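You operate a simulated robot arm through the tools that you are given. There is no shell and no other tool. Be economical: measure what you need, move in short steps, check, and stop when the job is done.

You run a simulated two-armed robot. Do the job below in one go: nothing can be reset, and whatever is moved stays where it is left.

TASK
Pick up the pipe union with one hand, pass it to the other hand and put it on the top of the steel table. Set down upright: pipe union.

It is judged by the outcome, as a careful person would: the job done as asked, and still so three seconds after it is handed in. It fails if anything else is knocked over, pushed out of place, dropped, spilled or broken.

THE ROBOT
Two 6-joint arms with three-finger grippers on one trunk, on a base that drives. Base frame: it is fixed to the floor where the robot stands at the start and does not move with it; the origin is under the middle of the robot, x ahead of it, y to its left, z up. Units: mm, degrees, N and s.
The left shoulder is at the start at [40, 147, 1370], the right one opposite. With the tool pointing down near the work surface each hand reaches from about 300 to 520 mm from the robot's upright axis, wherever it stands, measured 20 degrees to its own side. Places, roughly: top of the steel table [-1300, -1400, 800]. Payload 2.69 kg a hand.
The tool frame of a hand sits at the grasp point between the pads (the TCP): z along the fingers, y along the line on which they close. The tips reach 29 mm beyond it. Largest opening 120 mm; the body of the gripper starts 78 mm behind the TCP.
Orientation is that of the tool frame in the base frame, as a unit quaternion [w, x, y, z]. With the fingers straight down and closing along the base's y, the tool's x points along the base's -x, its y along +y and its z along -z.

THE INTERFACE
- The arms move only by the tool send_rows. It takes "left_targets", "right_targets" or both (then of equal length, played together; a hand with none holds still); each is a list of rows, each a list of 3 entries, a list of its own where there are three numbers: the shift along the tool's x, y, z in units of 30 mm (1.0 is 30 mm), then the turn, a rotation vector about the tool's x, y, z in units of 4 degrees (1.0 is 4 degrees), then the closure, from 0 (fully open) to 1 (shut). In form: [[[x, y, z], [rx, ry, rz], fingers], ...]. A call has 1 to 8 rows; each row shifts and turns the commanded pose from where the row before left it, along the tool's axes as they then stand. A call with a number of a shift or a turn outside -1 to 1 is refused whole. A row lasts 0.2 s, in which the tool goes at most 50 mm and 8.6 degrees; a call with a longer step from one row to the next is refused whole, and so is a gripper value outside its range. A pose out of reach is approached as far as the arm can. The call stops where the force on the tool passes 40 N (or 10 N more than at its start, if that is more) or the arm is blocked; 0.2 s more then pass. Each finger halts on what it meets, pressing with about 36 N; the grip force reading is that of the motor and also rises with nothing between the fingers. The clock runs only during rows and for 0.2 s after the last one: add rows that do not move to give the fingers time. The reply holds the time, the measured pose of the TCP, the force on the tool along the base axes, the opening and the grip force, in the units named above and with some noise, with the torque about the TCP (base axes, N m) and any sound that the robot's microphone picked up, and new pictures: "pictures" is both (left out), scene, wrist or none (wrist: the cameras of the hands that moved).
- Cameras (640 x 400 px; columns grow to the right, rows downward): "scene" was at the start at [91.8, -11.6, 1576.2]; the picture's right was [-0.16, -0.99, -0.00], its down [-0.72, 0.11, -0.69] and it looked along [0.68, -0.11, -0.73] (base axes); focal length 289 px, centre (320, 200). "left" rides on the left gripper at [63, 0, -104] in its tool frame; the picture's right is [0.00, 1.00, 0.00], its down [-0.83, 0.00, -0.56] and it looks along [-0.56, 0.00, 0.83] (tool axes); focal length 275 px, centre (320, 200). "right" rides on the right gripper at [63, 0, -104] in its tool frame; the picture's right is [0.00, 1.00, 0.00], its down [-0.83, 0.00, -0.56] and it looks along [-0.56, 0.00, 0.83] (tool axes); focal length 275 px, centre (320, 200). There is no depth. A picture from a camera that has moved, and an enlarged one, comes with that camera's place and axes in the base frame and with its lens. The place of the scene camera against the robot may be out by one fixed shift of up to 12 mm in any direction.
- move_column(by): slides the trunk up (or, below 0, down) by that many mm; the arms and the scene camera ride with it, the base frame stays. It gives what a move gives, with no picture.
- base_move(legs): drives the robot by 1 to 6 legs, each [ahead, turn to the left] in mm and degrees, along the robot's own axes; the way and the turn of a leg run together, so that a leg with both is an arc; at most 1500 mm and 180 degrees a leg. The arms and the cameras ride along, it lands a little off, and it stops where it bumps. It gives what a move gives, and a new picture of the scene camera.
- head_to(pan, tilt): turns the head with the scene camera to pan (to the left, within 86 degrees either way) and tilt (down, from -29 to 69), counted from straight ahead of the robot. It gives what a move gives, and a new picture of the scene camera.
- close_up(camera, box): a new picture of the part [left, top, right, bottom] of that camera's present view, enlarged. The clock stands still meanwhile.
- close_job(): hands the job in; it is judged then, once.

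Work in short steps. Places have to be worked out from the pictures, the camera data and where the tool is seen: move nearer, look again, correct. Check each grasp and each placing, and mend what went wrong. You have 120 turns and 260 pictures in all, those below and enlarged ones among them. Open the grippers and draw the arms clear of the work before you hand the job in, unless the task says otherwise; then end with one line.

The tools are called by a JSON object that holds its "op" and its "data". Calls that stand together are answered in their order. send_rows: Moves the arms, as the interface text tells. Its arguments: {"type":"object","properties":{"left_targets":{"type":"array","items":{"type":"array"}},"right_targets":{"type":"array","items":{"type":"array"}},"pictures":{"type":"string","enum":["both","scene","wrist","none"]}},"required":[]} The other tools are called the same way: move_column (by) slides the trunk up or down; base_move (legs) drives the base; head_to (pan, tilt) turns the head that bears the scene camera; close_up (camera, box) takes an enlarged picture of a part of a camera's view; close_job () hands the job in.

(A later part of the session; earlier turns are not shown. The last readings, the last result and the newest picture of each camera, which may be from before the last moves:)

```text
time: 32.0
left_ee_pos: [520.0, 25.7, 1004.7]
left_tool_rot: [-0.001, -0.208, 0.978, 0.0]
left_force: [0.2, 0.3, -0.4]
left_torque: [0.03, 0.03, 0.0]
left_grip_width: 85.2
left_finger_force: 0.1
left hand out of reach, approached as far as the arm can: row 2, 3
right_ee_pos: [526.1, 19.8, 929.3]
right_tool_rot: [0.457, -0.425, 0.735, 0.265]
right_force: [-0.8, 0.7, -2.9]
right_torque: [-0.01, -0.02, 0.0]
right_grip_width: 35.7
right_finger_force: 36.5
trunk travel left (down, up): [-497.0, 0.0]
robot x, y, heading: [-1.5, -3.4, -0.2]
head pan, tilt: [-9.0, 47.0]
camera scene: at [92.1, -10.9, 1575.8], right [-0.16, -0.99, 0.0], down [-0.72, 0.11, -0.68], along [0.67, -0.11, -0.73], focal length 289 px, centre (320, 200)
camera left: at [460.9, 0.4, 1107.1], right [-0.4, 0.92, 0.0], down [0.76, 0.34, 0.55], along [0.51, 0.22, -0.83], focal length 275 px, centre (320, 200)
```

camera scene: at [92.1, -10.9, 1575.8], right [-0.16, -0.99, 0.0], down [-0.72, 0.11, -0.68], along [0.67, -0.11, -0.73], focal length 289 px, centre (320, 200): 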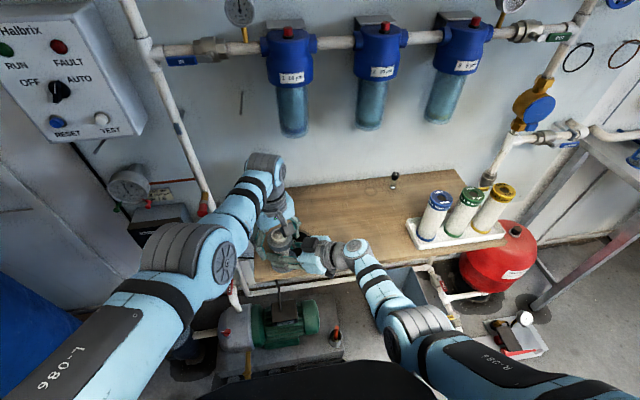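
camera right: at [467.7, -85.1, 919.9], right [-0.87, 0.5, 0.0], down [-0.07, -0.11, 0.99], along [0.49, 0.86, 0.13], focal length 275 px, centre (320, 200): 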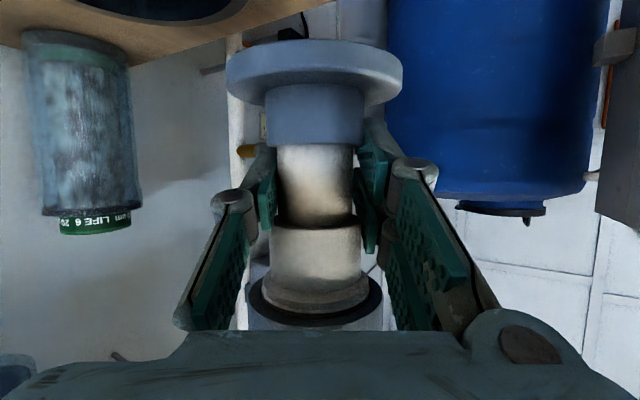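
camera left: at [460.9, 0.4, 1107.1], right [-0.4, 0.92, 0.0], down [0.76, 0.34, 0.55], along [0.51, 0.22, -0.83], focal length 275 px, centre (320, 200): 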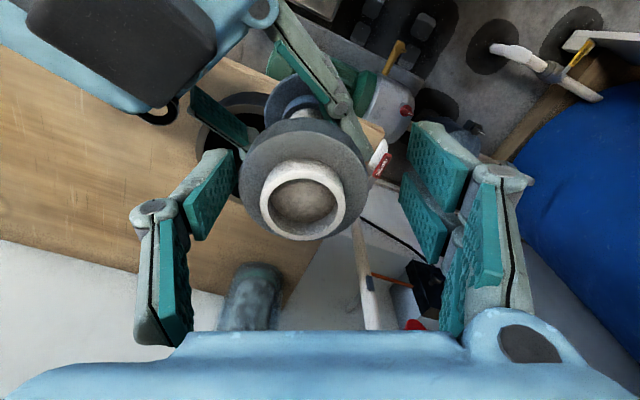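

The left hand is at its outer limit at this depth, (520,26,1005). I shift the union the remaining few millimetres to it: about (-6,+6,+4).

{"op": "send_rows", "data": {"right_targets": [[[-0.15, 0.27, 0.01], [0, 0, 0], 1]], "pictures": "none"}}

{"op": "close_up", "data": {"camera": "left", "box": [120, 50, 540, 340]}}

{"op": "close_up", "data": {"camera": "right", "box": [120, 50, 540, 340]}}

```text
time: 32.4
left_ee_pos: [519.3, 24.4, 1004.1]
left_tool_rot: [-0.001, -0.208, 0.978, 0.0]
left_force: [0.0, -0.5, -0.7]
left_torque: [0.0, 0.01, -0.02]
left_grip_width: 85.2
left_finger_force: 0.0
right_ee_pos: [518.5, 25.9, 933.7]
right_tool_rot: [0.458, -0.424, 0.735, 0.266]
right_force: [-0.2, 0.2, -2.7]
right_torque: [0.04, 0.03, -0.01]
right_grip_width: 35.7
right_finger_force: 36.7
trunk travel left (down, up): [-497.0, 0.0]
robot x, y, heading: [1.4, 3.3, 0.1]
head pan, tilt: [-9.0, 47.0]
```

```text
1.38 times, centred on (330, 195) of left
camera zoom: at [460.6, 0.4, 1107.4], right [-0.4, 0.92, 0.0], down [0.76, 0.34, 0.55], along [0.51, 0.22, -0.83], focal length 380 px, centre (306, 207)
```

zoom: 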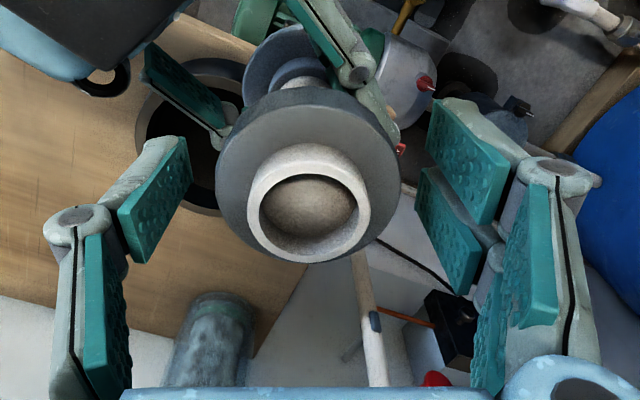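

```text
1.38 times, centred on (330, 195) of right
camera zoom: at [460.8, -79.8, 923.7], right [-0.87, 0.5, 0.0], down [-0.07, -0.12, 0.99], along [0.49, 0.86, 0.13], focal length 380 px, centre (306, 207)
```

zoom: 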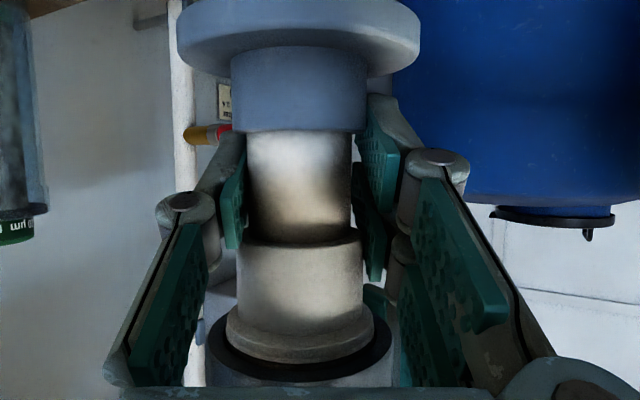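

The union is centred in the left hand. I close the left gripper on the nut.

{"op": "send_rows", "data": {"left_targets": [[[0, 0, 0], [0, 0, 0], 0.4], [[0, 0, 0], [0, 0, 0], 0.6], [[0, 0, 0], [0, 0, 0], 1], [[0, 0, 0], [0, 0, 0], 1]], "pictures": "wrist"}}

```text
time: 33.4
left_ee_pos: [520.0, 24.8, 1003.6]
left_tool_rot: [-0.002, -0.209, 0.978, 0.0]
left_force: [-2.0, 3.2, 2.3]
left_torque: [0.14, 0.08, 0.06]
left_grip_width: 60.4
left_finger_force: 35.6
right_ee_pos: [520.0, 26.0, 934.5]
right_tool_rot: [0.458, -0.424, 0.735, 0.266]
right_force: [-0.3, -3.6, -4.3]
right_torque: [0.13, -0.02, -0.04]
right_grip_width: 35.6
right_finger_force: 36.1
trunk travel left (down, up): [-497.0, 0.0]
robot x, y, heading: [-1.7, 3.0, 0.0]
head pan, tilt: [-9.0, 47.0]
camera left: at [461.2, 0.3, 1107.3], right [-0.4, 0.92, 0.0], down [0.76, 0.33, 0.55], along [0.51, 0.23, -0.83], focal length 275 px, centre (320, 200)
```

left: 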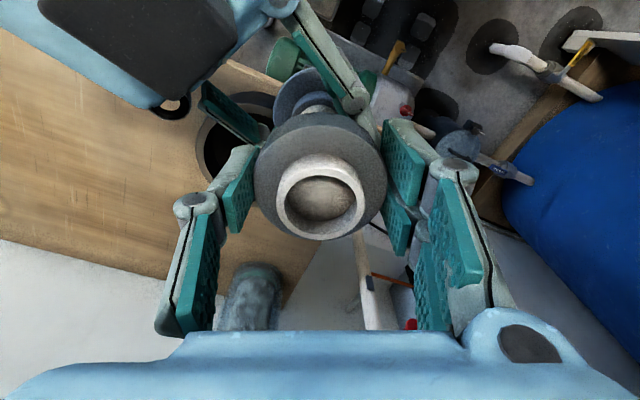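

The left hand holds at 60.4 mm. I open the right hand to about 66 mm and check the left keeps hold.

{"op": "send_rows", "data": {"right_targets": [[[0, 0, 0], [0, 0, 0], 0.65], [[0, 0, 0], [0, 0, 0], 0.45], [[0, 0, 0], [0, 0, 0], 0.45]], "left_targets": [[[0, 0, 0], [0, 0, 0], 1], [[0, 0, 0], [0, 0, 0], 1], [[0, 0, 0], [0, 0, 0], 1]], "pictures": "wrist"}}

```text
time: 34.2
left_ee_pos: [520.5, 24.6, 1003.4]
left_tool_rot: [-0.001, -0.208, 0.978, 0.001]
left_force: [0.3, 0.0, -1.4]
left_torque: [-0.01, 0.01, 0.01]
left_grip_width: 60.3
left_finger_force: 36.4
right_ee_pos: [519.9, 24.6, 934.6]
right_tool_rot: [0.457, -0.424, 0.735, 0.266]
right_force: [0.0, 0.1, -1.1]
right_torque: [0.01, -0.01, -0.01]
right_grip_width: 66.3
right_finger_force: 0.1
trunk travel left (down, up): [-497.0, 0.0]
robot x, y, heading: [1.2, 0.1, 0.1]
head pan, tilt: [-9.0, 47.0]
camera right: at [461.3, -80.0, 923.6], right [-0.87, 0.5, 0.0], down [-0.07, -0.12, 0.99], along [0.49, 0.86, 0.13], focal length 275 px, centre (320, 200)
camera left: at [461.0, 0.1, 1107.3], right [-0.4, 0.92, 0.0], down [0.76, 0.34, 0.55], along [0.51, 0.22, -0.83], focal length 275 px, centre (320, 200)
```

right: 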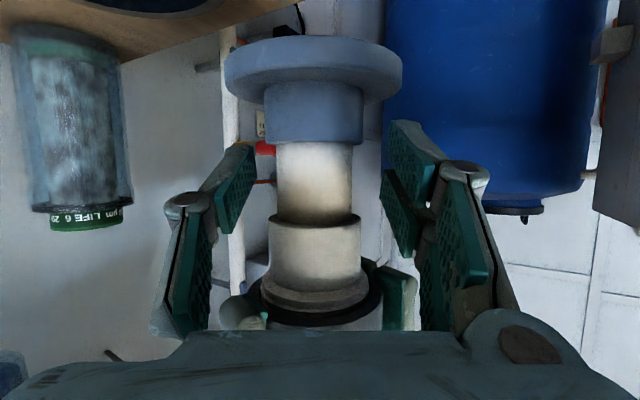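
left: 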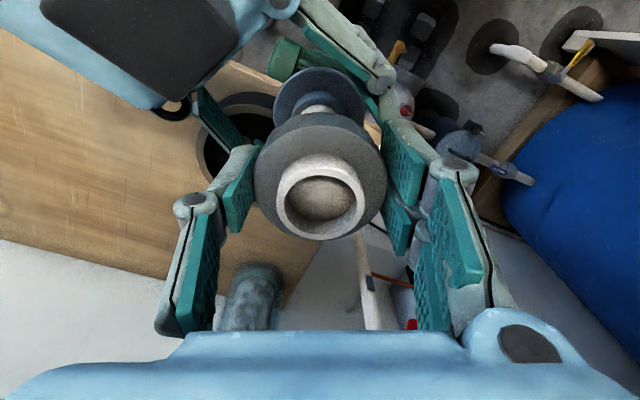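

The left hand holds the union alone. I withdraw the right hand straight back along its own axis.

{"op": "send_rows", "data": {"right_targets": [[[0, 0, -1], [0, 0, 0], 0.45], [[0, 0, -1], [0, 0, 0], 0.45], [[0, 0, -1], [0, 0, 0], 0.45], [[0, 0, -1], [0, 0, 0], 0.45], [[0.3, -0.6, -0.8], [0, 0, 0], 0.45], [[0.3, -0.6, -0.8], [0, 0, 0], 0.45]], "pictures": "both"}}

```text
time: 35.6
left_ee_pos: [519.7, 23.3, 1004.1]
left_tool_rot: [-0.001, -0.208, 0.978, 0.001]
left_force: [0.5, 0.3, -1.7]
left_torque: [0.04, 0.02, -0.01]
left_grip_width: 60.4
left_finger_force: 36.7
right_ee_pos: [472.0, -132.6, 990.4]
right_tool_rot: [0.457, -0.424, 0.735, 0.266]
right_force: [0.2, -0.1, 0.7]
right_torque: [0.01, -0.01, -0.01]
right_grip_width: 66.2
right_finger_force: 0.2
trunk travel left (down, up): [-497.0, 0.0]
robot x, y, heading: [3.0, -0.3, -0.1]
head pan, tilt: [-9.0, 47.0]
camera scene: at [92.6, -13.0, 1575.7], right [-0.16, -0.99, 0.0], down [-0.72, 0.12, -0.68], along [0.67, -0.11, -0.73], focal length 289 px, centre (320, 200)
camera right: at [413.9, -238.1, 980.4], right [-0.87, 0.5, 0.0], down [-0.07, -0.12, 0.99], along [0.49, 0.86, 0.13], focal length 275 px, centre (320, 200)
```

scene: 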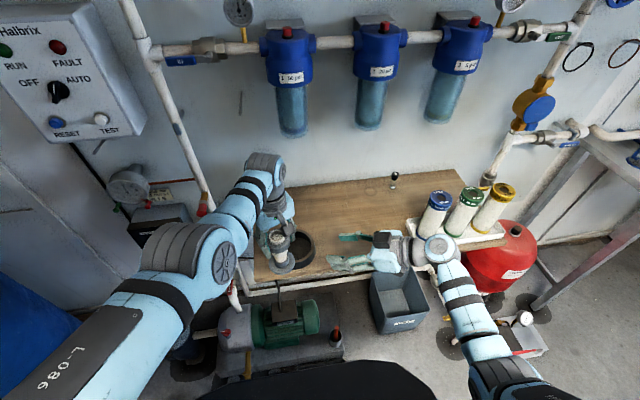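
right: 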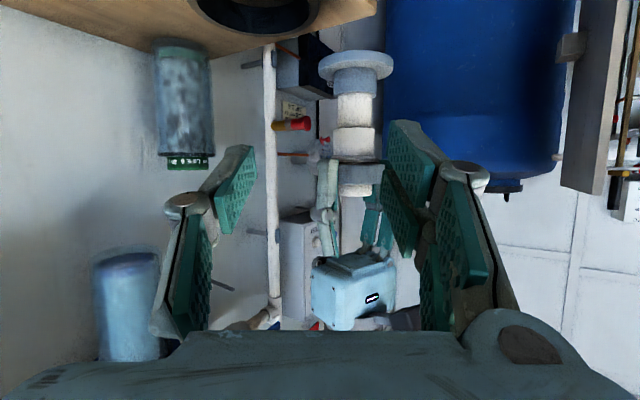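

The handover is done. I tuck the right hand away a bit to the right, and look around to plan the drive.

{"op": "send_rows", "data": {"right_targets": [[[0.44, -0.27, -0.9], [0, 0, 0], 0.45], [[0.44, -0.27, -0.9], [0, 0, 0], 0.45], [[0.44, -0.27, -0.9], [0, 0, 0], 0.45], [[0.44, -0.27, -0.9], [0, 0, 0], 0.45]], "pictures": "none"}}

{"op": "base_move", "data": {"legs": [[-250, 0]]}}

{"op": "head_to", "data": {"pan": -86, "tilt": 25}}

{"op": "head_to", "data": {"pan": 86, "tilt": 35}}

```text
time: 36.6
left_ee_pos: [518.9, 24.5, 1004.2]
left_tool_rot: [-0.001, -0.208, 0.978, 0.001]
left_force: [0.3, -0.4, -2.3]
left_torque: [0.0, 0.03, 0.02]
left_grip_width: 60.4
left_finger_force: 36.4
right_ee_pos: [440.8, -249.9, 990.9]
right_tool_rot: [0.458, -0.424, 0.735, 0.266]
right_force: [-0.1, 0.6, -0.2]
right_torque: [-0.01, -0.01, -0.02]
right_grip_width: 65.8
right_finger_force: 0.2
trunk travel left (down, up): [-497.0, 0.0]
robot x, y, heading: [-2.8, -2.7, 0.1]
head pan, tilt: [-9.0, 47.0]
```

```text
time: 38.4
left_ee_pos: [273.4, 24.6, 1001.4]
left_tool_rot: [-0.003, -0.209, 0.978, 0.001]
left_force: [0.2, 0.0, -2.8]
left_torque: [-0.02, 0.04, 0.0]
left_grip_width: 60.0
left_finger_force: 36.6
right_ee_pos: [194.5, -251.3, 989.0]
right_tool_rot: [0.457, -0.423, 0.736, 0.266]
right_force: [-0.3, 0.2, -0.6]
right_torque: [0.03, 0.04, 0.02]
right_grip_width: 65.9
right_finger_force: 0.1
trunk travel left (down, up): [-497.0, 0.0]
robot x, y, heading: [-255.3, -0.5, -0.1]
head pan, tilt: [-9.0, 47.0]
camera scene: at [-152.3, -11.6, 1575.4], right [-0.16, -0.99, 0.0], down [-0.73, 0.11, -0.68], along [0.67, -0.11, -0.73], focal length 289 px, centre (320, 200)
```

scene: 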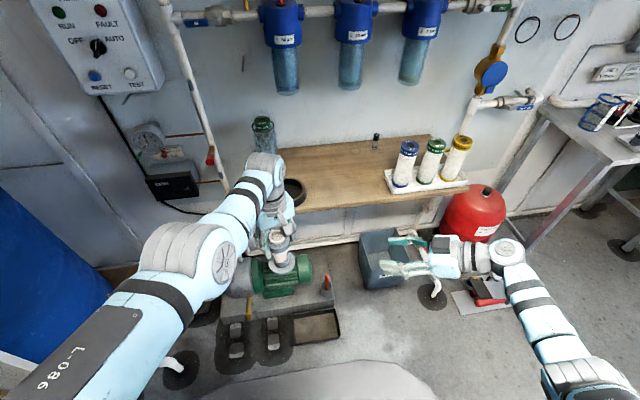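

```text
time: 39.9
left_ee_pos: [269.3, 24.0, 1003.7]
left_tool_rot: [-0.001, -0.209, 0.978, 0.0]
left_force: [-0.5, -0.2, -2.3]
left_torque: [0.0, -0.01, 0.0]
left_grip_width: 60.3
left_finger_force: 36.1
right_ee_pos: [190.9, -250.5, 990.0]
right_tool_rot: [0.458, -0.424, 0.735, 0.265]
right_force: [0.1, 1.1, 0.2]
right_torque: [-0.05, -0.03, 0.01]
right_grip_width: 66.0
right_finger_force: 0.1
trunk travel left (down, up): [-497.0, 0.0]
robot x, y, heading: [-252.3, 0.9, 0.1]
head pan, tilt: [-85.9, 25.0]
camera scene: at [-229.8, -91.0, 1609.2], right [-1.0, -0.07, 0.0], down [-0.03, 0.42, -0.91], along [0.06, -0.9, -0.42], focal length 289 px, centre (320, 200)
```

scene: 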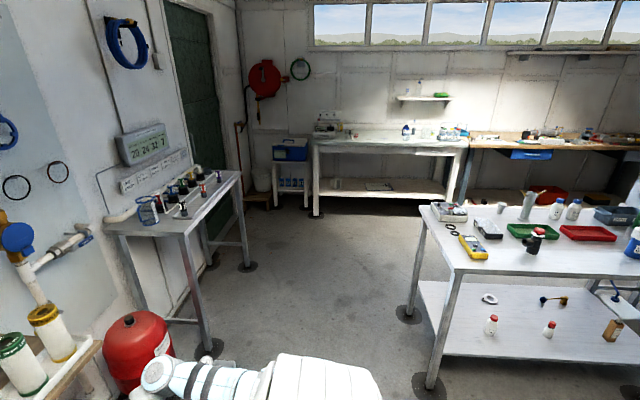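

```text
time: 42.5
left_ee_pos: [269.3, 25.4, 1003.2]
left_tool_rot: [-0.001, -0.209, 0.978, 0.001]
left_force: [-0.4, 0.3, -2.6]
left_torque: [-0.01, 0.0, -0.04]
left_grip_width: 60.1
left_finger_force: 36.1
right_ee_pos: [190.3, -248.9, 991.0]
right_tool_rot: [0.457, -0.425, 0.735, 0.266]
right_force: [0.6, -0.6, 0.4]
right_torque: [0.02, 0.01, -0.04]
right_grip_width: 66.0
right_finger_force: 0.0
trunk travel left (down, up): [-497.0, 0.0]
robot x, y, heading: [-253.8, 1.1, -0.1]
head pan, tilt: [85.9, 35.0]
camera scene: at [-230.0, 88.8, 1593.5], right [1.0, -0.07, 0.0], down [-0.04, -0.57, -0.82], along [0.06, 0.82, -0.57], focal length 289 px, centre (320, 200)
```

scene: 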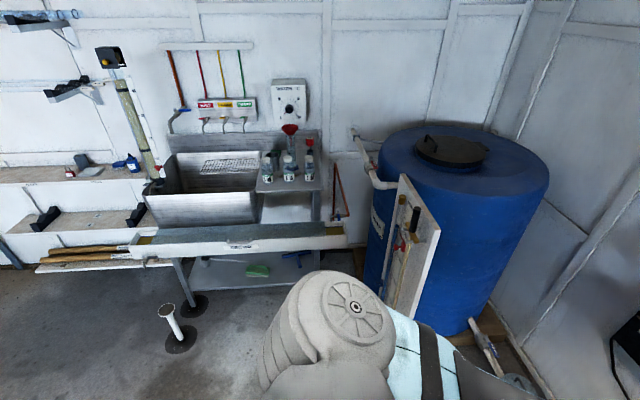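

The front strip of the steel table is free between the multimeter and the red-capped item, at about (-1080,-1250); the table's near edge is at about y -1140. I turn right and look before driving over.

{"op": "head_to", "data": {"pan": 0, "tilt": 35}}

{"op": "base_move", "data": {"legs": [[0, -150]]}}

```text
time: 44.1
left_ee_pos: [269.8, 25.2, 1002.1]
left_tool_rot: [-0.002, -0.209, 0.978, 0.001]
left_force: [0.4, 0.4, -2.7]
left_torque: [0.0, 0.02, 0.01]
left_grip_width: 60.1
left_finger_force: 35.9
right_ee_pos: [191.9, -250.6, 991.0]
right_tool_rot: [0.458, -0.424, 0.735, 0.266]
right_force: [1.3, 0.5, 0.4]
right_torque: [0.01, 0.01, 0.05]
right_grip_width: 66.0
right_finger_force: 0.1
trunk travel left (down, up): [-497.0, 0.0]
robot x, y, heading: [-249.0, -1.5, -0.2]
head pan, tilt: [0.0, 35.0]
camera scene: at [-148.2, 1.0, 1593.4], right [0.0, -1.0, 0.0], down [-0.57, 0.0, -0.82], along [0.82, 0.0, -0.57], focal length 289 px, centre (320, 200)
```

scene: 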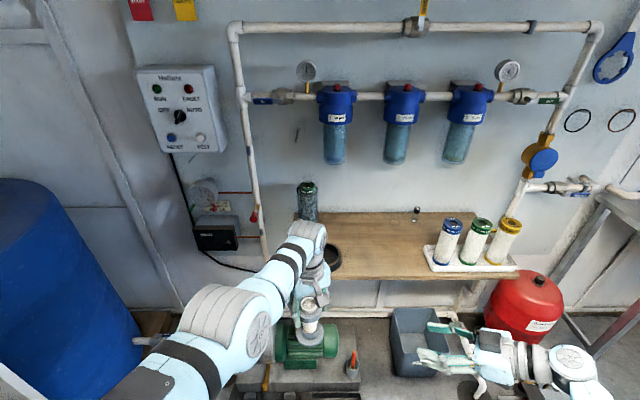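

```text
time: 50.7
left_ee_pos: [-687.8, -281.8, 1002.9]
left_tool_rot: [0.001, 0.891, 0.454, 0.001]
left_force: [0.4, 0.5, -2.5]
left_torque: [0.03, 0.0, -0.01]
left_grip_width: 59.9
left_finger_force: 35.8
right_ee_pos: [-756.9, -4.0, 990.2]
right_tool_rot: [0.375, 0.6, 0.6, -0.373]
right_force: [0.1, -0.3, -0.2]
right_torque: [0.03, 0.0, 0.01]
right_grip_width: 66.0
right_finger_force: 0.1
trunk travel left (down, up): [-497.0, 0.0]
robot x, y, heading: [-248.8, -1.4, -150.1]
head pan, tilt: [0.0, 35.0]
camera scene: at [-351.6, -53.2, 1593.4], right [-0.5, 0.87, 0.0], down [0.5, 0.29, -0.82], along [-0.71, -0.41, -0.57], focal length 289 px, centre (320, 200)
```

scene: 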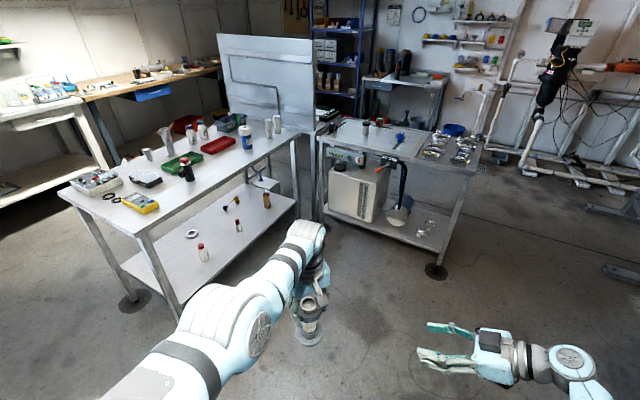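

The table and the free floor are visible. I drive to about (-1190,-450), then turn to face the table.

{"op": "base_move", "data": {"legs": [[0, -4.4], [1043, 0]]}}

{"op": "base_move", "data": {"legs": [[0, 64.5]]}}

```text
time: 56.5
left_ee_pos: [-1652.4, -693.8, 1003.9]
left_tool_rot: [0.0, 0.909, 0.417, 0.001]
left_force: [0.5, -0.3, -2.1]
left_torque: [0.01, 0.0, 0.03]
left_grip_width: 59.9
left_finger_force: 36.0
right_ee_pos: [-1698.8, -411.4, 991.8]
right_tool_rot: [0.36, 0.624, 0.574, -0.389]
right_force: [0.1, -0.2, 0.2]
right_torque: [0.0, -0.01, -0.01]
right_grip_width: 66.3
right_finger_force: 0.0
trunk travel left (down, up): [-497.0, 0.0]
robot x, y, heading: [-1190.1, -449.4, -154.8]
head pan, tilt: [0.0, 35.0]
camera scene: at [-1298.4, -493.9, 1593.5], right [-0.43, 0.9, 0.0], down [0.52, 0.24, -0.82], along [-0.74, -0.35, -0.57], focal length 289 px, centre (320, 200)
```

scene: 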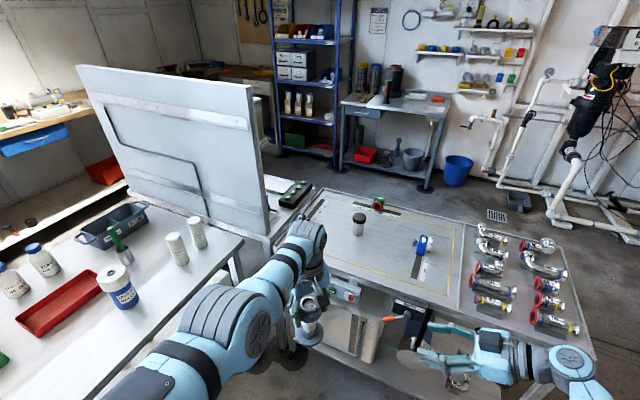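

```text
time: 59.8
left_ee_pos: [-1173.0, -969.3, 1003.4]
left_tool_rot: [0.0, 0.547, 0.837, 0.001]
left_force: [-0.1, -0.2, -2.8]
left_torque: [0.05, 0.0, 0.02]
left_grip_width: 60.1
left_finger_force: 36.3
right_ee_pos: [-1448.0, -888.9, 990.9]
right_tool_rot: [0.511, 0.223, 0.818, -0.138]
right_force: [0.4, -0.4, 0.0]
right_torque: [-0.01, 0.03, 0.01]
right_grip_width: 65.9
right_finger_force: 0.1
trunk travel left (down, up): [-497.0, 0.0]
robot x, y, heading: [-1196.3, -451.1, -90.6]
head pan, tilt: [0.0, 35.0]
camera scene: at [-1203.0, -557.0, 1593.4], right [-1.0, 0.01, 0.0], down [0.01, 0.57, -0.82], along [-0.01, -0.82, -0.57], focal length 289 px, centre (320, 200)
```

scene: 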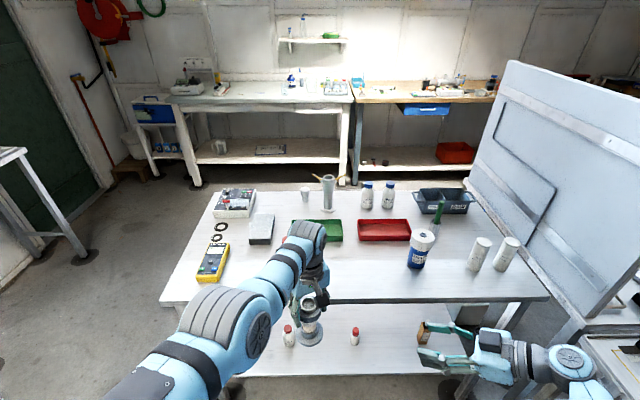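

I'm facing the table with its front edge at y≈-1136. I look down to judge the gap between the base and the table before moving closer.

{"op": "head_to", "data": {"pan": 0, "tilt": 65}}

```text
time: 60.7
left_ee_pos: [-1173.9, -968.1, 1003.6]
left_tool_rot: [0.0, 0.547, 0.837, 0.001]
left_force: [0.0, -0.4, -1.7]
left_torque: [0.0, 0.04, 0.0]
left_grip_width: 60.2
left_finger_force: 36.1
right_ee_pos: [-1446.9, -888.5, 990.7]
right_tool_rot: [0.51, 0.223, 0.819, -0.138]
right_force: [0.4, -0.2, 0.3]
right_torque: [0.0, 0.01, 0.0]
right_grip_width: 66.0
right_finger_force: 0.0
trunk travel left (down, up): [-497.0, 0.0]
robot x, y, heading: [-1190.2, -449.7, -90.4]
head pan, tilt: [0.0, 65.0]
camera scene: at [-1202.0, -529.9, 1553.6], right [-1.0, 0.01, 0.0], down [0.01, 0.91, -0.42], along [0.0, -0.42, -0.91], focal length 289 px, centre (320, 200)
```

scene: 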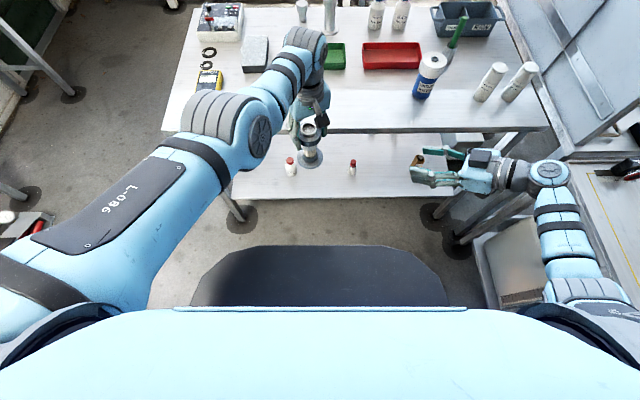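

The base front is possibly up to about 430 mm ahead of the axis. Before approaching, I raise and extend the left hand up and to the left, to reach deeper over the table and clear the red-capped item.

{"op": "send_rows", "data": {"left_targets": [[[-0.3, 0.3, -0.9], [0, 0, 0], 1], [[-0.5, 0.5, -0.9], [0, 0, 0], 1], [[-0.78, 0.77, -0.55], [0, 0, 0], 1], [[-0.78, 0.77, -0.55], [0, 0, 0], 1]], "pictures": "scene"}}

```text
time: 61.7
left_ee_pos: [-1078.1, -1005.7, 1089.4]
left_tool_rot: [-0.001, 0.548, 0.836, 0.001]
left_force: [0.6, -0.5, -2.6]
left_torque: [0.01, 0.05, 0.01]
left_grip_width: 60.1
left_finger_force: 35.8
right_ee_pos: [-1444.8, -889.1, 989.9]
right_tool_rot: [0.511, 0.222, 0.819, -0.137]
right_force: [0.4, 0.0, -0.2]
right_torque: [-0.02, -0.01, -0.01]
right_grip_width: 65.9
right_finger_force: 0.1
trunk travel left (down, up): [-497.0, 0.0]
robot x, y, heading: [-1193.8, -448.3, -90.6]
head pan, tilt: [0.0, 65.0]
camera scene: at [-1200.3, -530.3, 1553.5], right [-1.0, 0.01, 0.0], down [0.01, 0.91, -0.42], along [0.0, -0.42, -0.91], focal length 289 px, centre (320, 200)
```

scene: 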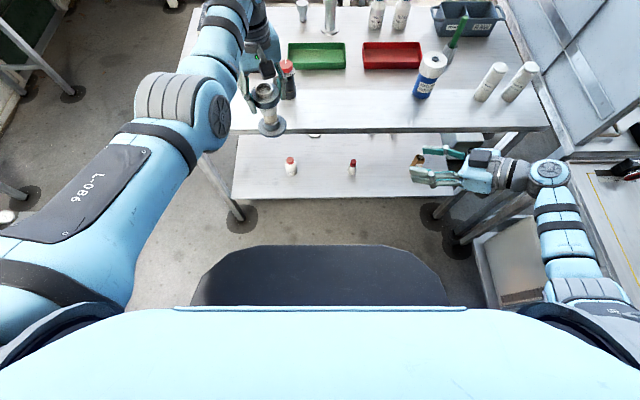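

The reach is fine. I zoom in on the red-capped item and the surroundings to locate the free spot accurately.

{"op": "close_up", "data": {"camera": "scene", "box": [180, 0, 420, 150]}}

{"op": "close_up", "data": {"camera": "left", "box": [0, 0, 640, 400]}}

```text
2.67 times, centred on (300, 75) of scene
camera zoom: at [-1200.3, -530.3, 1553.5], right [-1.0, 0.01, 0.0], down [0.01, 0.91, -0.42], along [0.0, -0.42, -0.91], focal length 770 px, centre (373, 533)
```

zoom: 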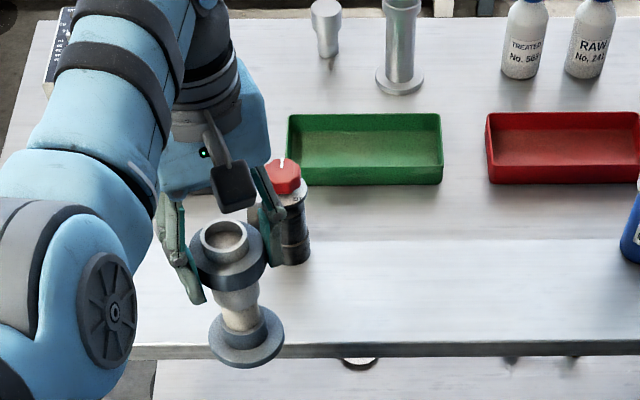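

```text
1.00 times, centred on (320, 200) of left (not enlarged: the box is as wide or as high as the picture)
camera zoom: at [-1104.7, -947.4, 1193.9], right [0.92, 0.4, 0.0], down [0.33, -0.76, 0.55], along [0.22, -0.51, -0.83], focal length 275 px, centre (320, 200)
```

zoom: 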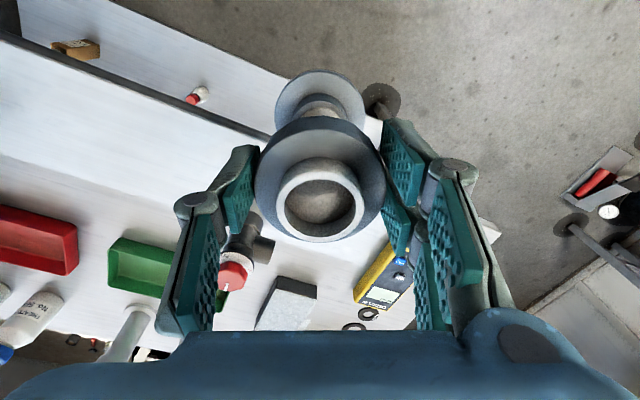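

The red-capped item stands at about (-1100,-1272), about 125 mm tall. There's ample free space right of it, around (-1250,-1220). I move the left hand right and a bit up, then shift the base right and forward in two legs, keeping the union above everything.

{"op": "send_rows", "data": {"left_targets": [[[0, 0, -1], [0, 0, 0], 1], [[0.45, -1, 0], [0, 0, 0], 1], [[0.45, -1, 0], [0, 0, 0], 1]], "pictures": "none"}}

{"op": "base_move", "data": {"legs": [[0, -40], [170, 0], [0, 40]]}}

```text
time: 62.5
left_ee_pos: [-1144.6, -1000.7, 1120.2]
left_tool_rot: [0.0, 0.547, 0.837, 0.002]
left_force: [0.6, -0.6, -2.6]
left_torque: [-0.04, -0.05, 0.01]
left_grip_width: 59.7
left_finger_force: 35.9
left hand out of reach, approached as far as the arm can: row 3
right_ee_pos: [-1448.7, -887.4, 990.1]
right_tool_rot: [0.511, 0.223, 0.819, -0.137]
right_force: [-0.5, -0.3, -0.1]
right_torque: [-0.04, -0.03, -0.01]
right_grip_width: 66.0
right_finger_force: 0.1
trunk travel left (down, up): [-497.0, 0.0]
robot x, y, heading: [-1192.8, -448.2, -90.3]
head pan, tilt: [0.0, 65.0]
```

```text
time: 67.7
left_ee_pos: [-1261.4, -1129.5, 1120.7]
left_tool_rot: [0.001, 0.552, 0.834, 0.002]
left_force: [-0.3, -0.1, -2.0]
left_torque: [0.01, -0.03, 0.01]
left_grip_width: 60.1
left_finger_force: 36.4
right_ee_pos: [-1563.7, -1015.0, 991.0]
right_tool_rot: [0.51, 0.228, 0.817, -0.141]
right_force: [0.1, -1.0, 0.3]
right_torque: [0.0, 0.0, -0.02]
right_grip_width: 66.0
right_finger_force: 0.0
trunk travel left (down, up): [-497.0, 0.0]
robot x, y, heading: [-1306.8, -580.2, -90.9]
head pan, tilt: [0.0, 65.0]
camera scene: at [-1315.0, -659.0, 1553.6], right [-1.0, 0.02, 0.0], down [0.02, 0.91, -0.42], along [-0.01, -0.42, -0.91], focal length 289 px, centre (320, 200)
```

scene: 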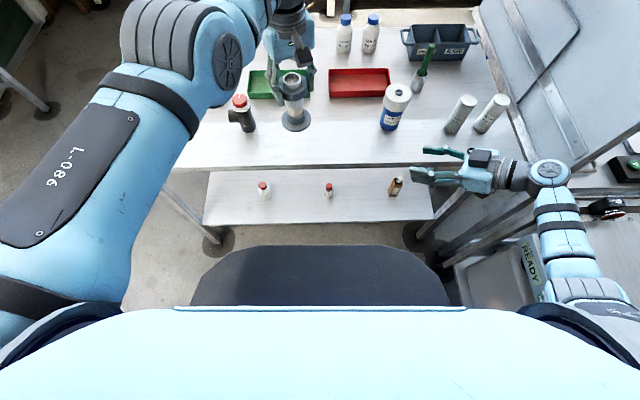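

The base is in position laterally, with the hand over x≈-1261. Before going forward and lowering the trunk, I raise the right hand so it stays well clear of the table.

{"op": "send_rows", "data": {"right_targets": [[[-0.9, 0, -0.44], [0, 0, 0], 0.45], [[-0.9, 0, -0.44], [0, 0, 0], 0.45], [[-0.9, 0, -0.44], [0, 0, 0], 0.45], [[-0.9, 0, -0.44], [0, 0, 0], 0.45], [[-0.9, 0, -0.44], [0, 0, 0], 0.45], [[-0.9, 0, -0.44], [0, 0, 0], 0.45]], "pictures": "none"}}

{"op": "base_move", "data": {"legs": [[90, 0.9]]}}

```text
time: 69.1
left_ee_pos: [-1260.3, -1128.6, 1120.8]
left_tool_rot: [0.0, 0.553, 0.833, 0.002]
left_force: [0.3, -0.2, -2.6]
left_torque: [0.04, 0.01, -0.01]
left_grip_width: 59.8
left_finger_force: 35.9
right_ee_pos: [-1563.0, -1015.4, 1172.4]
right_tool_rot: [0.511, 0.227, 0.817, -0.141]
right_force: [0.8, -0.7, -0.2]
right_torque: [-0.02, 0.03, 0.01]
right_grip_width: 65.9
right_finger_force: 0.0
trunk travel left (down, up): [-497.0, 0.0]
robot x, y, heading: [-1305.8, -578.9, -91.0]
head pan, tilt: [0.0, 65.0]
```

```text
time: 70.2
left_ee_pos: [-1256.8, -1211.6, 1126.0]
left_tool_rot: [0.004, 0.546, 0.838, -0.002]
left_force: [0.2, 0.3, -1.0]
left_torque: [-0.05, -0.01, 0.02]
left_grip_width: 59.8
left_finger_force: 36.5
right_ee_pos: [-1559.0, -1096.1, 1175.5]
right_tool_rot: [0.511, 0.218, 0.82, -0.14]
right_force: [-1.4, -0.5, 0.4]
right_torque: [-0.01, -0.01, 0.12]
right_grip_width: 65.8
right_finger_force: 0.1
trunk travel left (down, up): [-497.0, 0.0]
robot x, y, heading: [-1306.8, -668.1, -90.1]
head pan, tilt: [0.0, 65.0]
camera scene: at [-1315.2, -739.6, 1553.9], right [-1.0, 0.0, 0.0], down [0.0, 0.9, -0.43], along [0.0, -0.43, -0.9], focal length 289 px, centre (320, 200)
```

scene: 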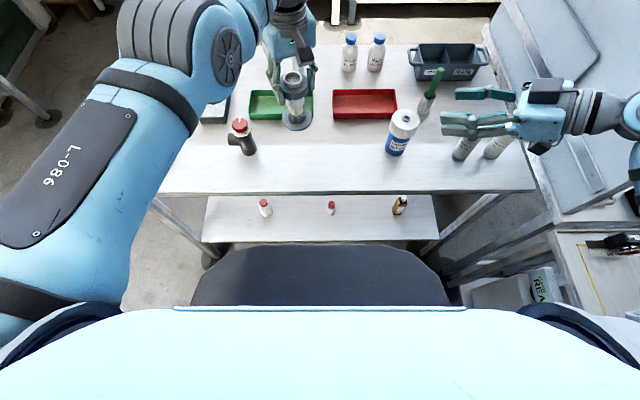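

I check the right arm's clearance from the panel and machine before lowering the trunk.

{"op": "head_to", "data": {"pan": -55, "tilt": 40}}

```text
time: 71.4
left_ee_pos: [-1254.1, -1219.7, 1121.8]
left_tool_rot: [0.001, 0.545, 0.838, 0.001]
left_force: [-0.1, -0.6, -2.2]
left_torque: [0.03, 0.05, 0.03]
left_grip_width: 59.7
left_finger_force: 35.6
right_ee_pos: [-1558.1, -1105.5, 1173.6]
right_tool_rot: [0.511, 0.22, 0.82, -0.137]
right_force: [0.8, 0.0, 0.2]
right_torque: [0.0, 0.02, 0.02]
right_grip_width: 65.8
right_finger_force: 0.1
trunk travel left (down, up): [-497.0, 0.0]
robot x, y, heading: [-1303.9, -667.4, -90.4]
head pan, tilt: [-55.0, 40.0]
camera scene: at [-1383.5, -739.5, 1585.7], right [-0.57, 0.82, 0.0], down [0.53, 0.37, -0.76], along [-0.63, -0.44, -0.64], focal length 289 px, centre (320, 200)
```

scene: 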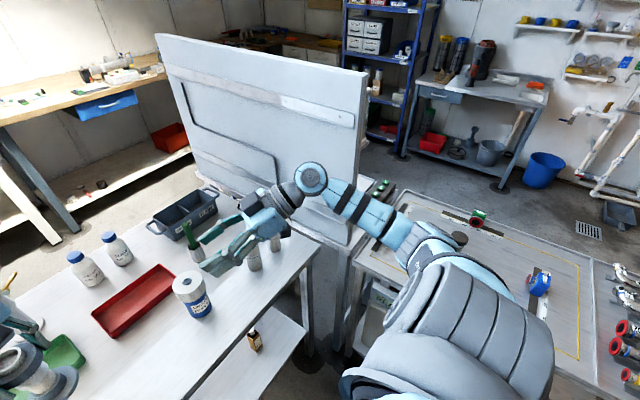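

The right arm has clearance all round (panel at x≈-1950, bottles farther back). I lower the trunk 180 mm; the union's base should then be about 20 mm above the table.

{"op": "move_column", "data": {"by": -180}}

{"op": "head_to", "data": {"pan": 5, "tilt": 55}}

{"op": "close_up", "data": {"camera": "right", "box": [0, 0, 640, 400]}}

```text
time: 73.4
left_ee_pos: [-1256.2, -1213.1, 946.0]
left_tool_rot: [0.003, 0.546, 0.838, -0.002]
left_force: [-1.4, 3.9, 26.8]
left_torque: [-0.4, -0.13, 0.01]
left_grip_width: 58.4
left_finger_force: 35.8
right_ee_pos: [-1557.8, -1097.8, 995.6]
right_tool_rot: [0.512, 0.218, 0.819, -0.139]
right_force: [-0.4, -0.3, -0.3]
right_torque: [0.0, 0.0, 0.0]
right_grip_width: 66.0
right_finger_force: 0.0
trunk travel left (down, up): [-317.0, 180.0]
robot x, y, heading: [-1305.1, -667.6, -90.3]
head pan, tilt: [-55.0, 40.0]
```

```text
time: 74.7
left_ee_pos: [-1256.6, -1213.3, 946.2]
left_tool_rot: [0.003, 0.547, 0.837, -0.001]
left_force: [-1.4, 6.1, 23.9]
left_torque: [-0.23, -0.11, -0.01]
left_grip_width: 57.9
left_finger_force: 36.0
right_ee_pos: [-1558.2, -1097.5, 995.8]
right_tool_rot: [0.512, 0.218, 0.819, -0.14]
right_force: [-0.1, 0.1, 0.3]
right_torque: [0.0, -0.03, 0.01]
right_grip_width: 65.9
right_finger_force: 0.0
trunk travel left (down, up): [-317.0, 180.0]
robot x, y, heading: [-1303.3, -669.0, -90.3]
head pan, tilt: [5.0, 55.0]
camera scene: at [-1308.6, -753.0, 1385.8], right [-1.0, -0.08, 0.0], down [-0.07, 0.81, -0.58], along [0.05, -0.58, -0.82], focal length 289 px, centre (320, 200)
```

scene: 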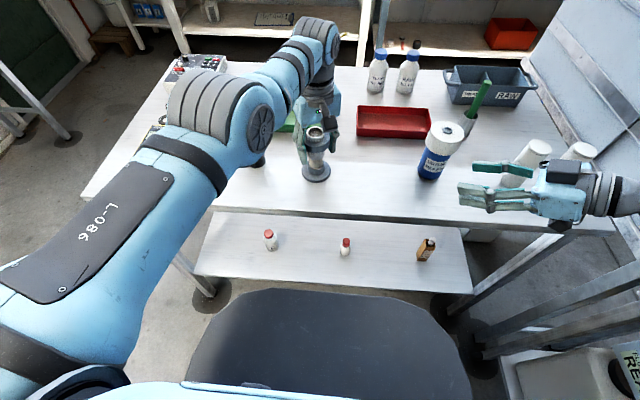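

```text
1.00 times, centred on (320, 200) of right (not enlarged: the box is as wide or as high as the picture)
camera zoom: at [-1662.4, -1037.6, 984.8], right [0.5, 0.87, -0.01], down [-0.11, 0.08, 0.99], along [0.86, -0.49, 0.14], focal length 275 px, centre (320, 200)
```

zoom: 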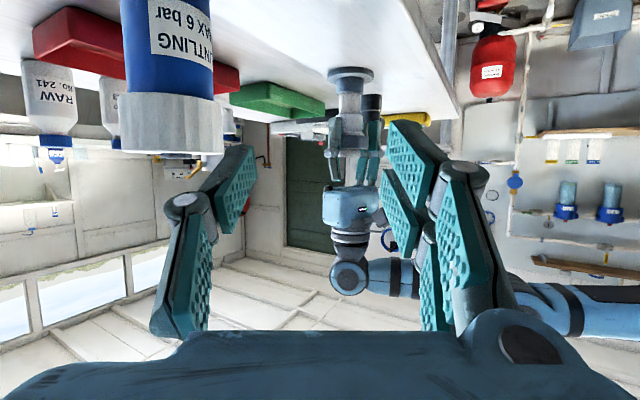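

The union touched down early: the force is 24 N up at TCP z 946, so the table is higher than I assumed. I check how it stands before relieving and releasing.

{"op": "close_up", "data": {"camera": "scene", "box": [250, 90, 390, 200]}}

{"op": "close_up", "data": {"camera": "right", "box": [290, 50, 420, 200]}}

```text
3.64 times, centred on (320, 145) of scene
camera zoom: at [-1308.6, -753.0, 1385.8], right [-1.0, -0.08, 0.0], down [-0.07, 0.81, -0.58], along [0.05, -0.58, -0.82], focal length 1050 px, centre (320, 400)
```

zoom: 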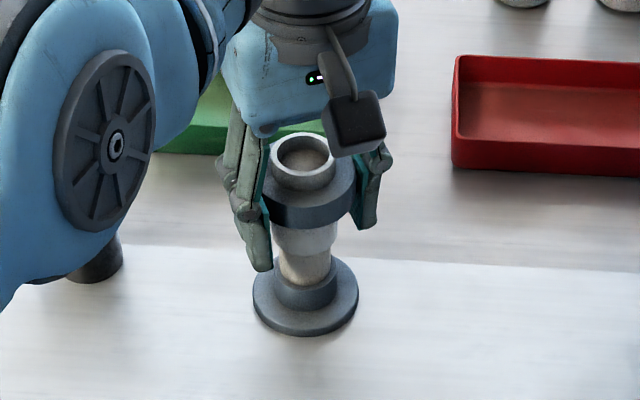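

```text
2.67 times, centred on (355, 125) of right
camera zoom: at [-1662.4, -1037.6, 984.8], right [0.5, 0.87, -0.01], down [-0.11, 0.08, 0.99], along [0.86, -0.49, 0.14], focal length 734 px, centre (227, 400)
```

zoom: 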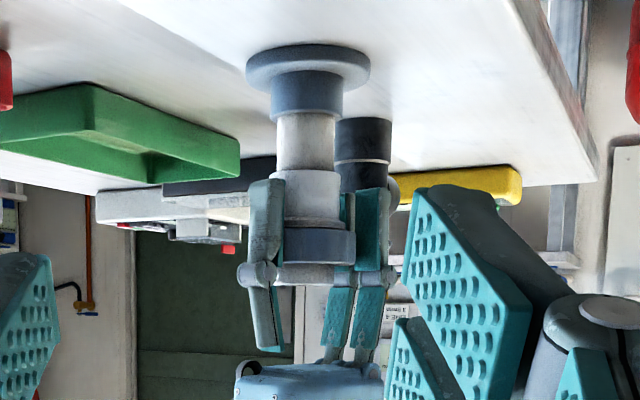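

It stands near upright and is in contact. I relieve the press by raising the trunk 5 mm, then recheck the force.

{"op": "move_column", "data": {"by": 5}}

{"op": "close_up", "data": {"camera": "right", "box": [290, 50, 420, 200]}}

```text
time: 75.3
left_ee_pos: [-1255.2, -1216.1, 946.6]
left_tool_rot: [0.001, 0.546, 0.838, 0.0]
left_force: [0.1, 0.2, -1.8]
left_torque: [-0.04, 0.02, 0.01]
left_grip_width: 58.3
left_finger_force: 35.7
right_ee_pos: [-1557.6, -1101.8, 999.6]
right_tool_rot: [0.511, 0.219, 0.82, -0.137]
right_force: [-1.3, 0.4, 0.0]
right_torque: [0.03, 0.0, 0.0]
right_grip_width: 66.0
right_finger_force: 0.0
trunk travel left (down, up): [-322.0, 175.0]
robot x, y, heading: [-1306.2, -670.2, -90.2]
head pan, tilt: [5.0, 55.0]
```

```text
2.67 times, centred on (355, 125) of right
camera zoom: at [-1661.6, -1042.2, 988.1], right [0.5, 0.87, -0.01], down [-0.11, 0.07, 0.99], along [0.86, -0.49, 0.13], focal length 734 px, centre (227, 400)
```

zoom: 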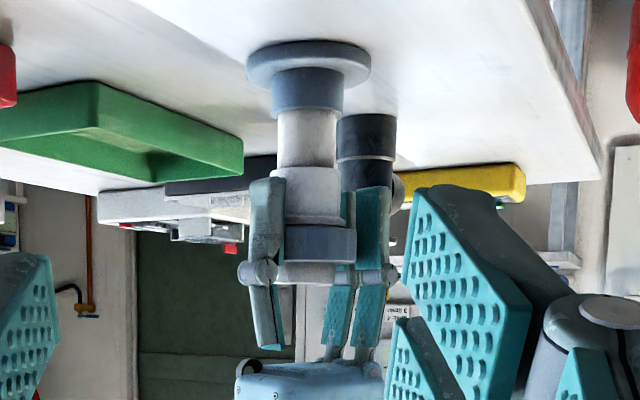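

The force is back near the union's own weight, so it's just at contact. I lower 2 mm gently with the arm for a light touch.

{"op": "send_rows", "data": {"left_targets": [[[0, 0, 0.06], [0, 0, 0], 1], [[0, 0, 0], [0, 0, 0], 1]], "pictures": "none"}}

```text
time: 75.9
left_ee_pos: [-1253.9, -1216.1, 946.9]
left_tool_rot: [0.001, 0.546, 0.838, 0.001]
left_force: [-0.1, 1.8, 1.5]
left_torque: [-0.03, -0.03, 0.01]
left_grip_width: 58.2
left_finger_force: 35.4
right_ee_pos: [-1557.6, -1100.7, 999.4]
right_tool_rot: [0.511, 0.219, 0.82, -0.138]
right_force: [0.3, 0.6, 0.4]
right_torque: [-0.01, 0.0, -0.01]
right_grip_width: 66.1
right_finger_force: 0.1
trunk travel left (down, up): [-322.0, 175.0]
robot x, y, heading: [-1307.4, -671.1, -90.1]
head pan, tilt: [5.0, 55.0]
```

The table now carries the union (+1.5 N). I open the left fingers gently.

{"op": "send_rows", "data": {"left_targets": [[[0, 0, 0], [0, 0, 0], 0.5], [[0, 0, 0], [0, 0, 0], 0.45], [[0, 0, 0], [0, 0, 0], 0.4], [[0, 0, 0], [0, 0, 0], 0.3]], "pictures": "both"}}

{"op": "close_up", "data": {"camera": "right", "box": [290, 50, 420, 200]}}

```text
time: 76.9
left_ee_pos: [-1256.0, -1216.7, 945.5]
left_tool_rot: [0.001, 0.546, 0.838, 0.0]
left_force: [-0.5, -0.3, 0.2]
left_torque: [-0.02, -0.02, 0.0]
left_grip_width: 83.9
left_finger_force: 0.1
right_ee_pos: [-1559.1, -1100.9, 999.2]
right_tool_rot: [0.51, 0.219, 0.82, -0.137]
right_force: [-0.1, 0.0, 0.0]
right_torque: [-0.03, -0.01, 0.0]
right_grip_width: 66.0
right_finger_force: 0.1
trunk travel left (down, up): [-322.0, 175.0]
robot x, y, heading: [-1308.4, -669.1, -90.0]
head pan, tilt: [5.0, 55.0]
camera scene: at [-1307.7, -758.8, 1390.3], right [-1.0, -0.08, 0.0], down [-0.07, 0.82, -0.57], along [0.05, -0.57, -0.82], focal length 289 px, centre (320, 200)
camera left: at [-1281.3, -1158.1, 1050.3], right [0.92, 0.4, 0.0], down [0.33, -0.76, 0.56], along [0.22, -0.51, -0.83], focal length 275 px, centre (320, 200)
```

scene: 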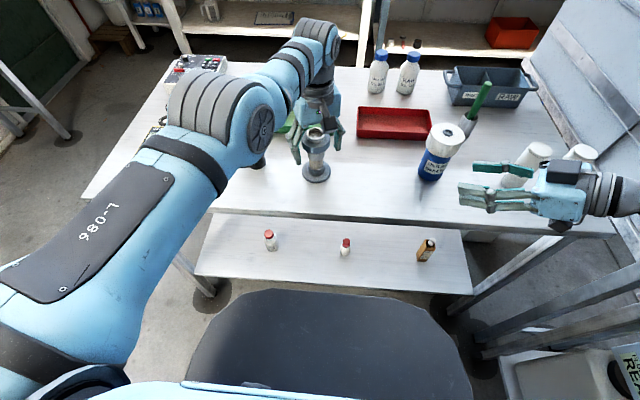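
left: 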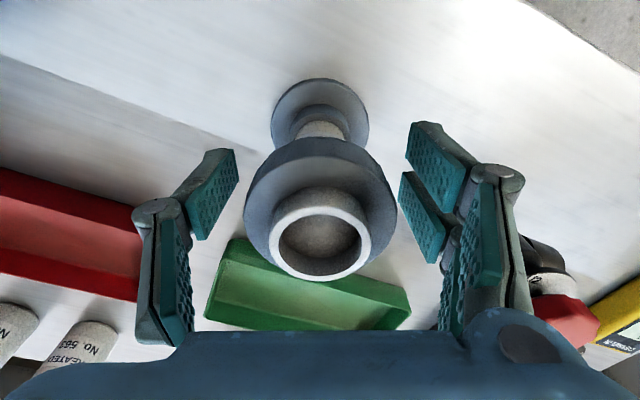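

```text
2.67 times, centred on (355, 125) of right
camera zoom: at [-1661.8, -1041.6, 988.3], right [0.5, 0.87, -0.01], down [-0.11, 0.07, 0.99], along [0.86, -0.49, 0.13], focal length 734 px, centre (227, 400)
```

zoom: 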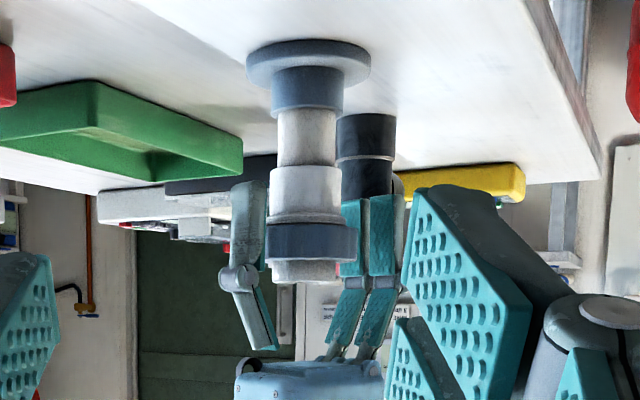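

The union stands upright and free. I raise the trunk straight up so the open fingers clear it vertically.

{"op": "move_column", "data": {"by": 150}}

{"op": "base_move", "data": {"legs": [[-250, 0]]}}

{"op": "close_up", "data": {"camera": "scene", "box": [180, 40, 480, 230]}}

```text
time: 78.6
left_ee_pos: [-1255.2, -1217.2, 1098.0]
left_tool_rot: [0.0, 0.546, 0.838, 0.0]
left_force: [-0.3, 0.0, 0.1]
left_torque: [-0.03, 0.01, 0.0]
left_grip_width: 84.2
left_finger_force: 0.0
right_ee_pos: [-1558.5, -1101.8, 1149.4]
right_tool_rot: [0.511, 0.219, 0.82, -0.138]
right_force: [0.1, -0.2, -0.5]
right_torque: [-0.01, -0.05, 0.0]
right_grip_width: 66.1
right_finger_force: 0.1
trunk travel left (down, up): [-472.0, 25.0]
robot x, y, heading: [-1306.9, -667.6, -90.3]
head pan, tilt: [5.0, 55.0]
```

```text
time: 80.4
left_ee_pos: [-1254.2, -969.9, 1096.8]
left_tool_rot: [0.0, 0.546, 0.838, 0.001]
left_force: [0.4, 0.1, -0.1]
left_torque: [0.05, -0.01, 0.0]
left_grip_width: 83.9
left_finger_force: 0.0
right_ee_pos: [-1556.5, -855.4, 1148.7]
right_tool_rot: [0.511, 0.22, 0.82, -0.136]
right_force: [0.0, -0.4, 0.0]
right_torque: [-0.03, 0.0, 0.02]
right_grip_width: 66.1
right_finger_force: 0.0
trunk travel left (down, up): [-472.0, 25.0]
robot x, y, heading: [-1307.8, -417.7, -90.2]
head pan, tilt: [5.0, 55.0]
camera scene: at [-1306.9, -513.5, 1540.9], right [-1.0, -0.08, 0.0], down [-0.07, 0.82, -0.57], along [0.05, -0.57, -0.82], focal length 289 px, centre (320, 200)
```

scene: 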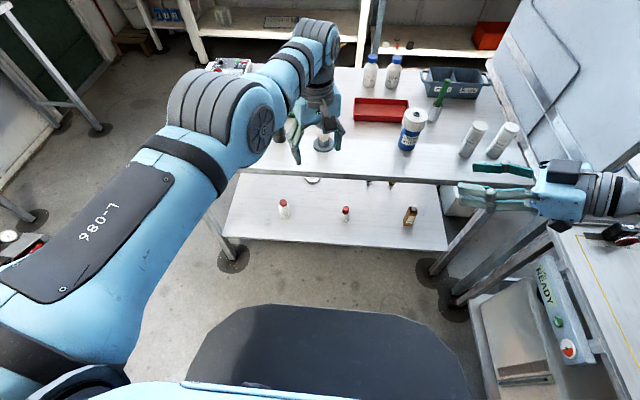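

```text
2.11 times, centred on (330, 135) of scene
camera zoom: at [-1306.9, -513.5, 1540.9], right [-1.0, -0.08, 0.0], down [-0.07, 0.82, -0.57], along [0.05, -0.57, -0.82], focal length 608 px, centre (299, 337)
```

zoom: 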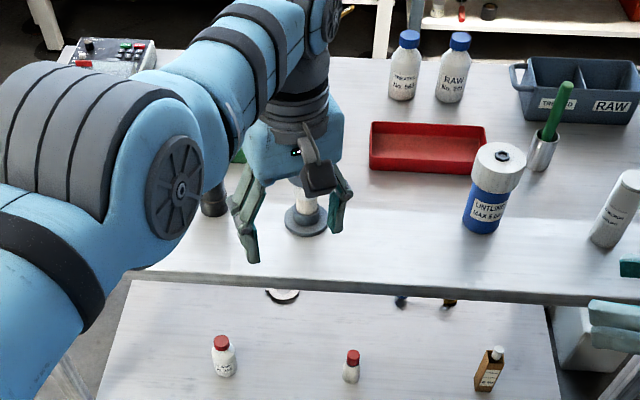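

The union is standing behind the hand. I take a clear view with the left wrist camera and the right camera to confirm.

{"op": "close_up", "data": {"camera": "left", "box": [120, 60, 520, 330]}}

{"op": "base_move", "data": {"legs": [[0, 20]]}}

```text
1.48 times, centred on (320, 195) of left
camera zoom: at [-1280.4, -911.5, 1199.4], right [0.92, 0.4, 0.0], down [0.33, -0.76, 0.56], along [0.22, -0.51, -0.83], focal length 408 px, centre (320, 207)
```

zoom: 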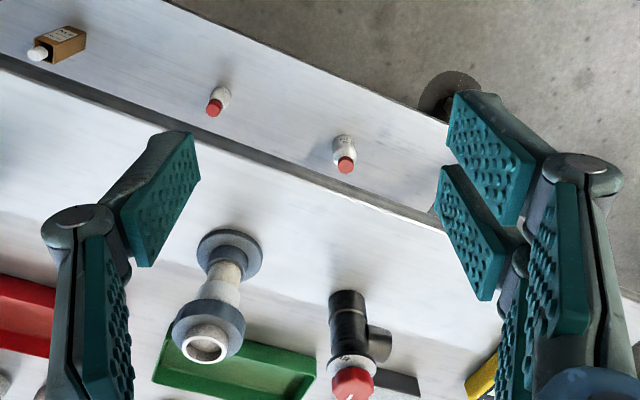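

```text
time: 81.9
left_ee_pos: [-1069.6, -915.8, 1097.8]
left_tool_rot: [0.002, 0.391, 0.92, 0.0]
left_force: [0.4, -0.4, 0.0]
left_torque: [0.02, -0.02, -0.02]
left_grip_width: 84.0
left_finger_force: 0.1
right_ee_pos: [-1393.2, -911.2, 1148.8]
right_tool_rot: [0.528, 0.073, 0.845, -0.047]
right_force: [-0.7, -0.4, -0.5]
right_torque: [-0.03, 0.0, 0.03]
right_grip_width: 66.1
right_finger_force: 0.1
trunk travel left (down, up): [-472.0, 25.0]
robot x, y, heading: [-1307.3, -416.6, -69.9]
head pan, tilt: [5.0, 55.0]
camera scene: at [-1276.7, -500.9, 1541.3], right [-0.91, -0.42, 0.0], down [-0.34, 0.74, -0.57], along [0.24, -0.52, -0.82], focal length 289 px, centre (320, 200)
```

scene: 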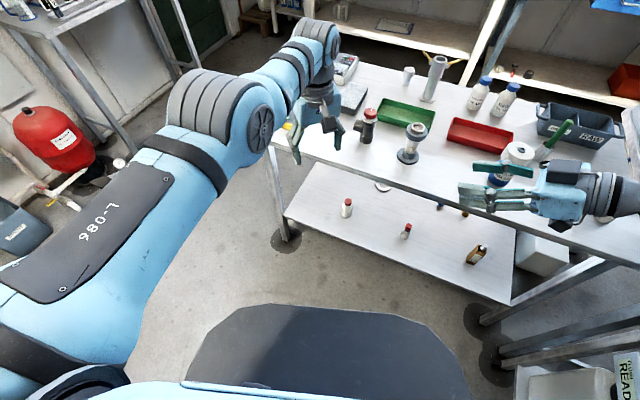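

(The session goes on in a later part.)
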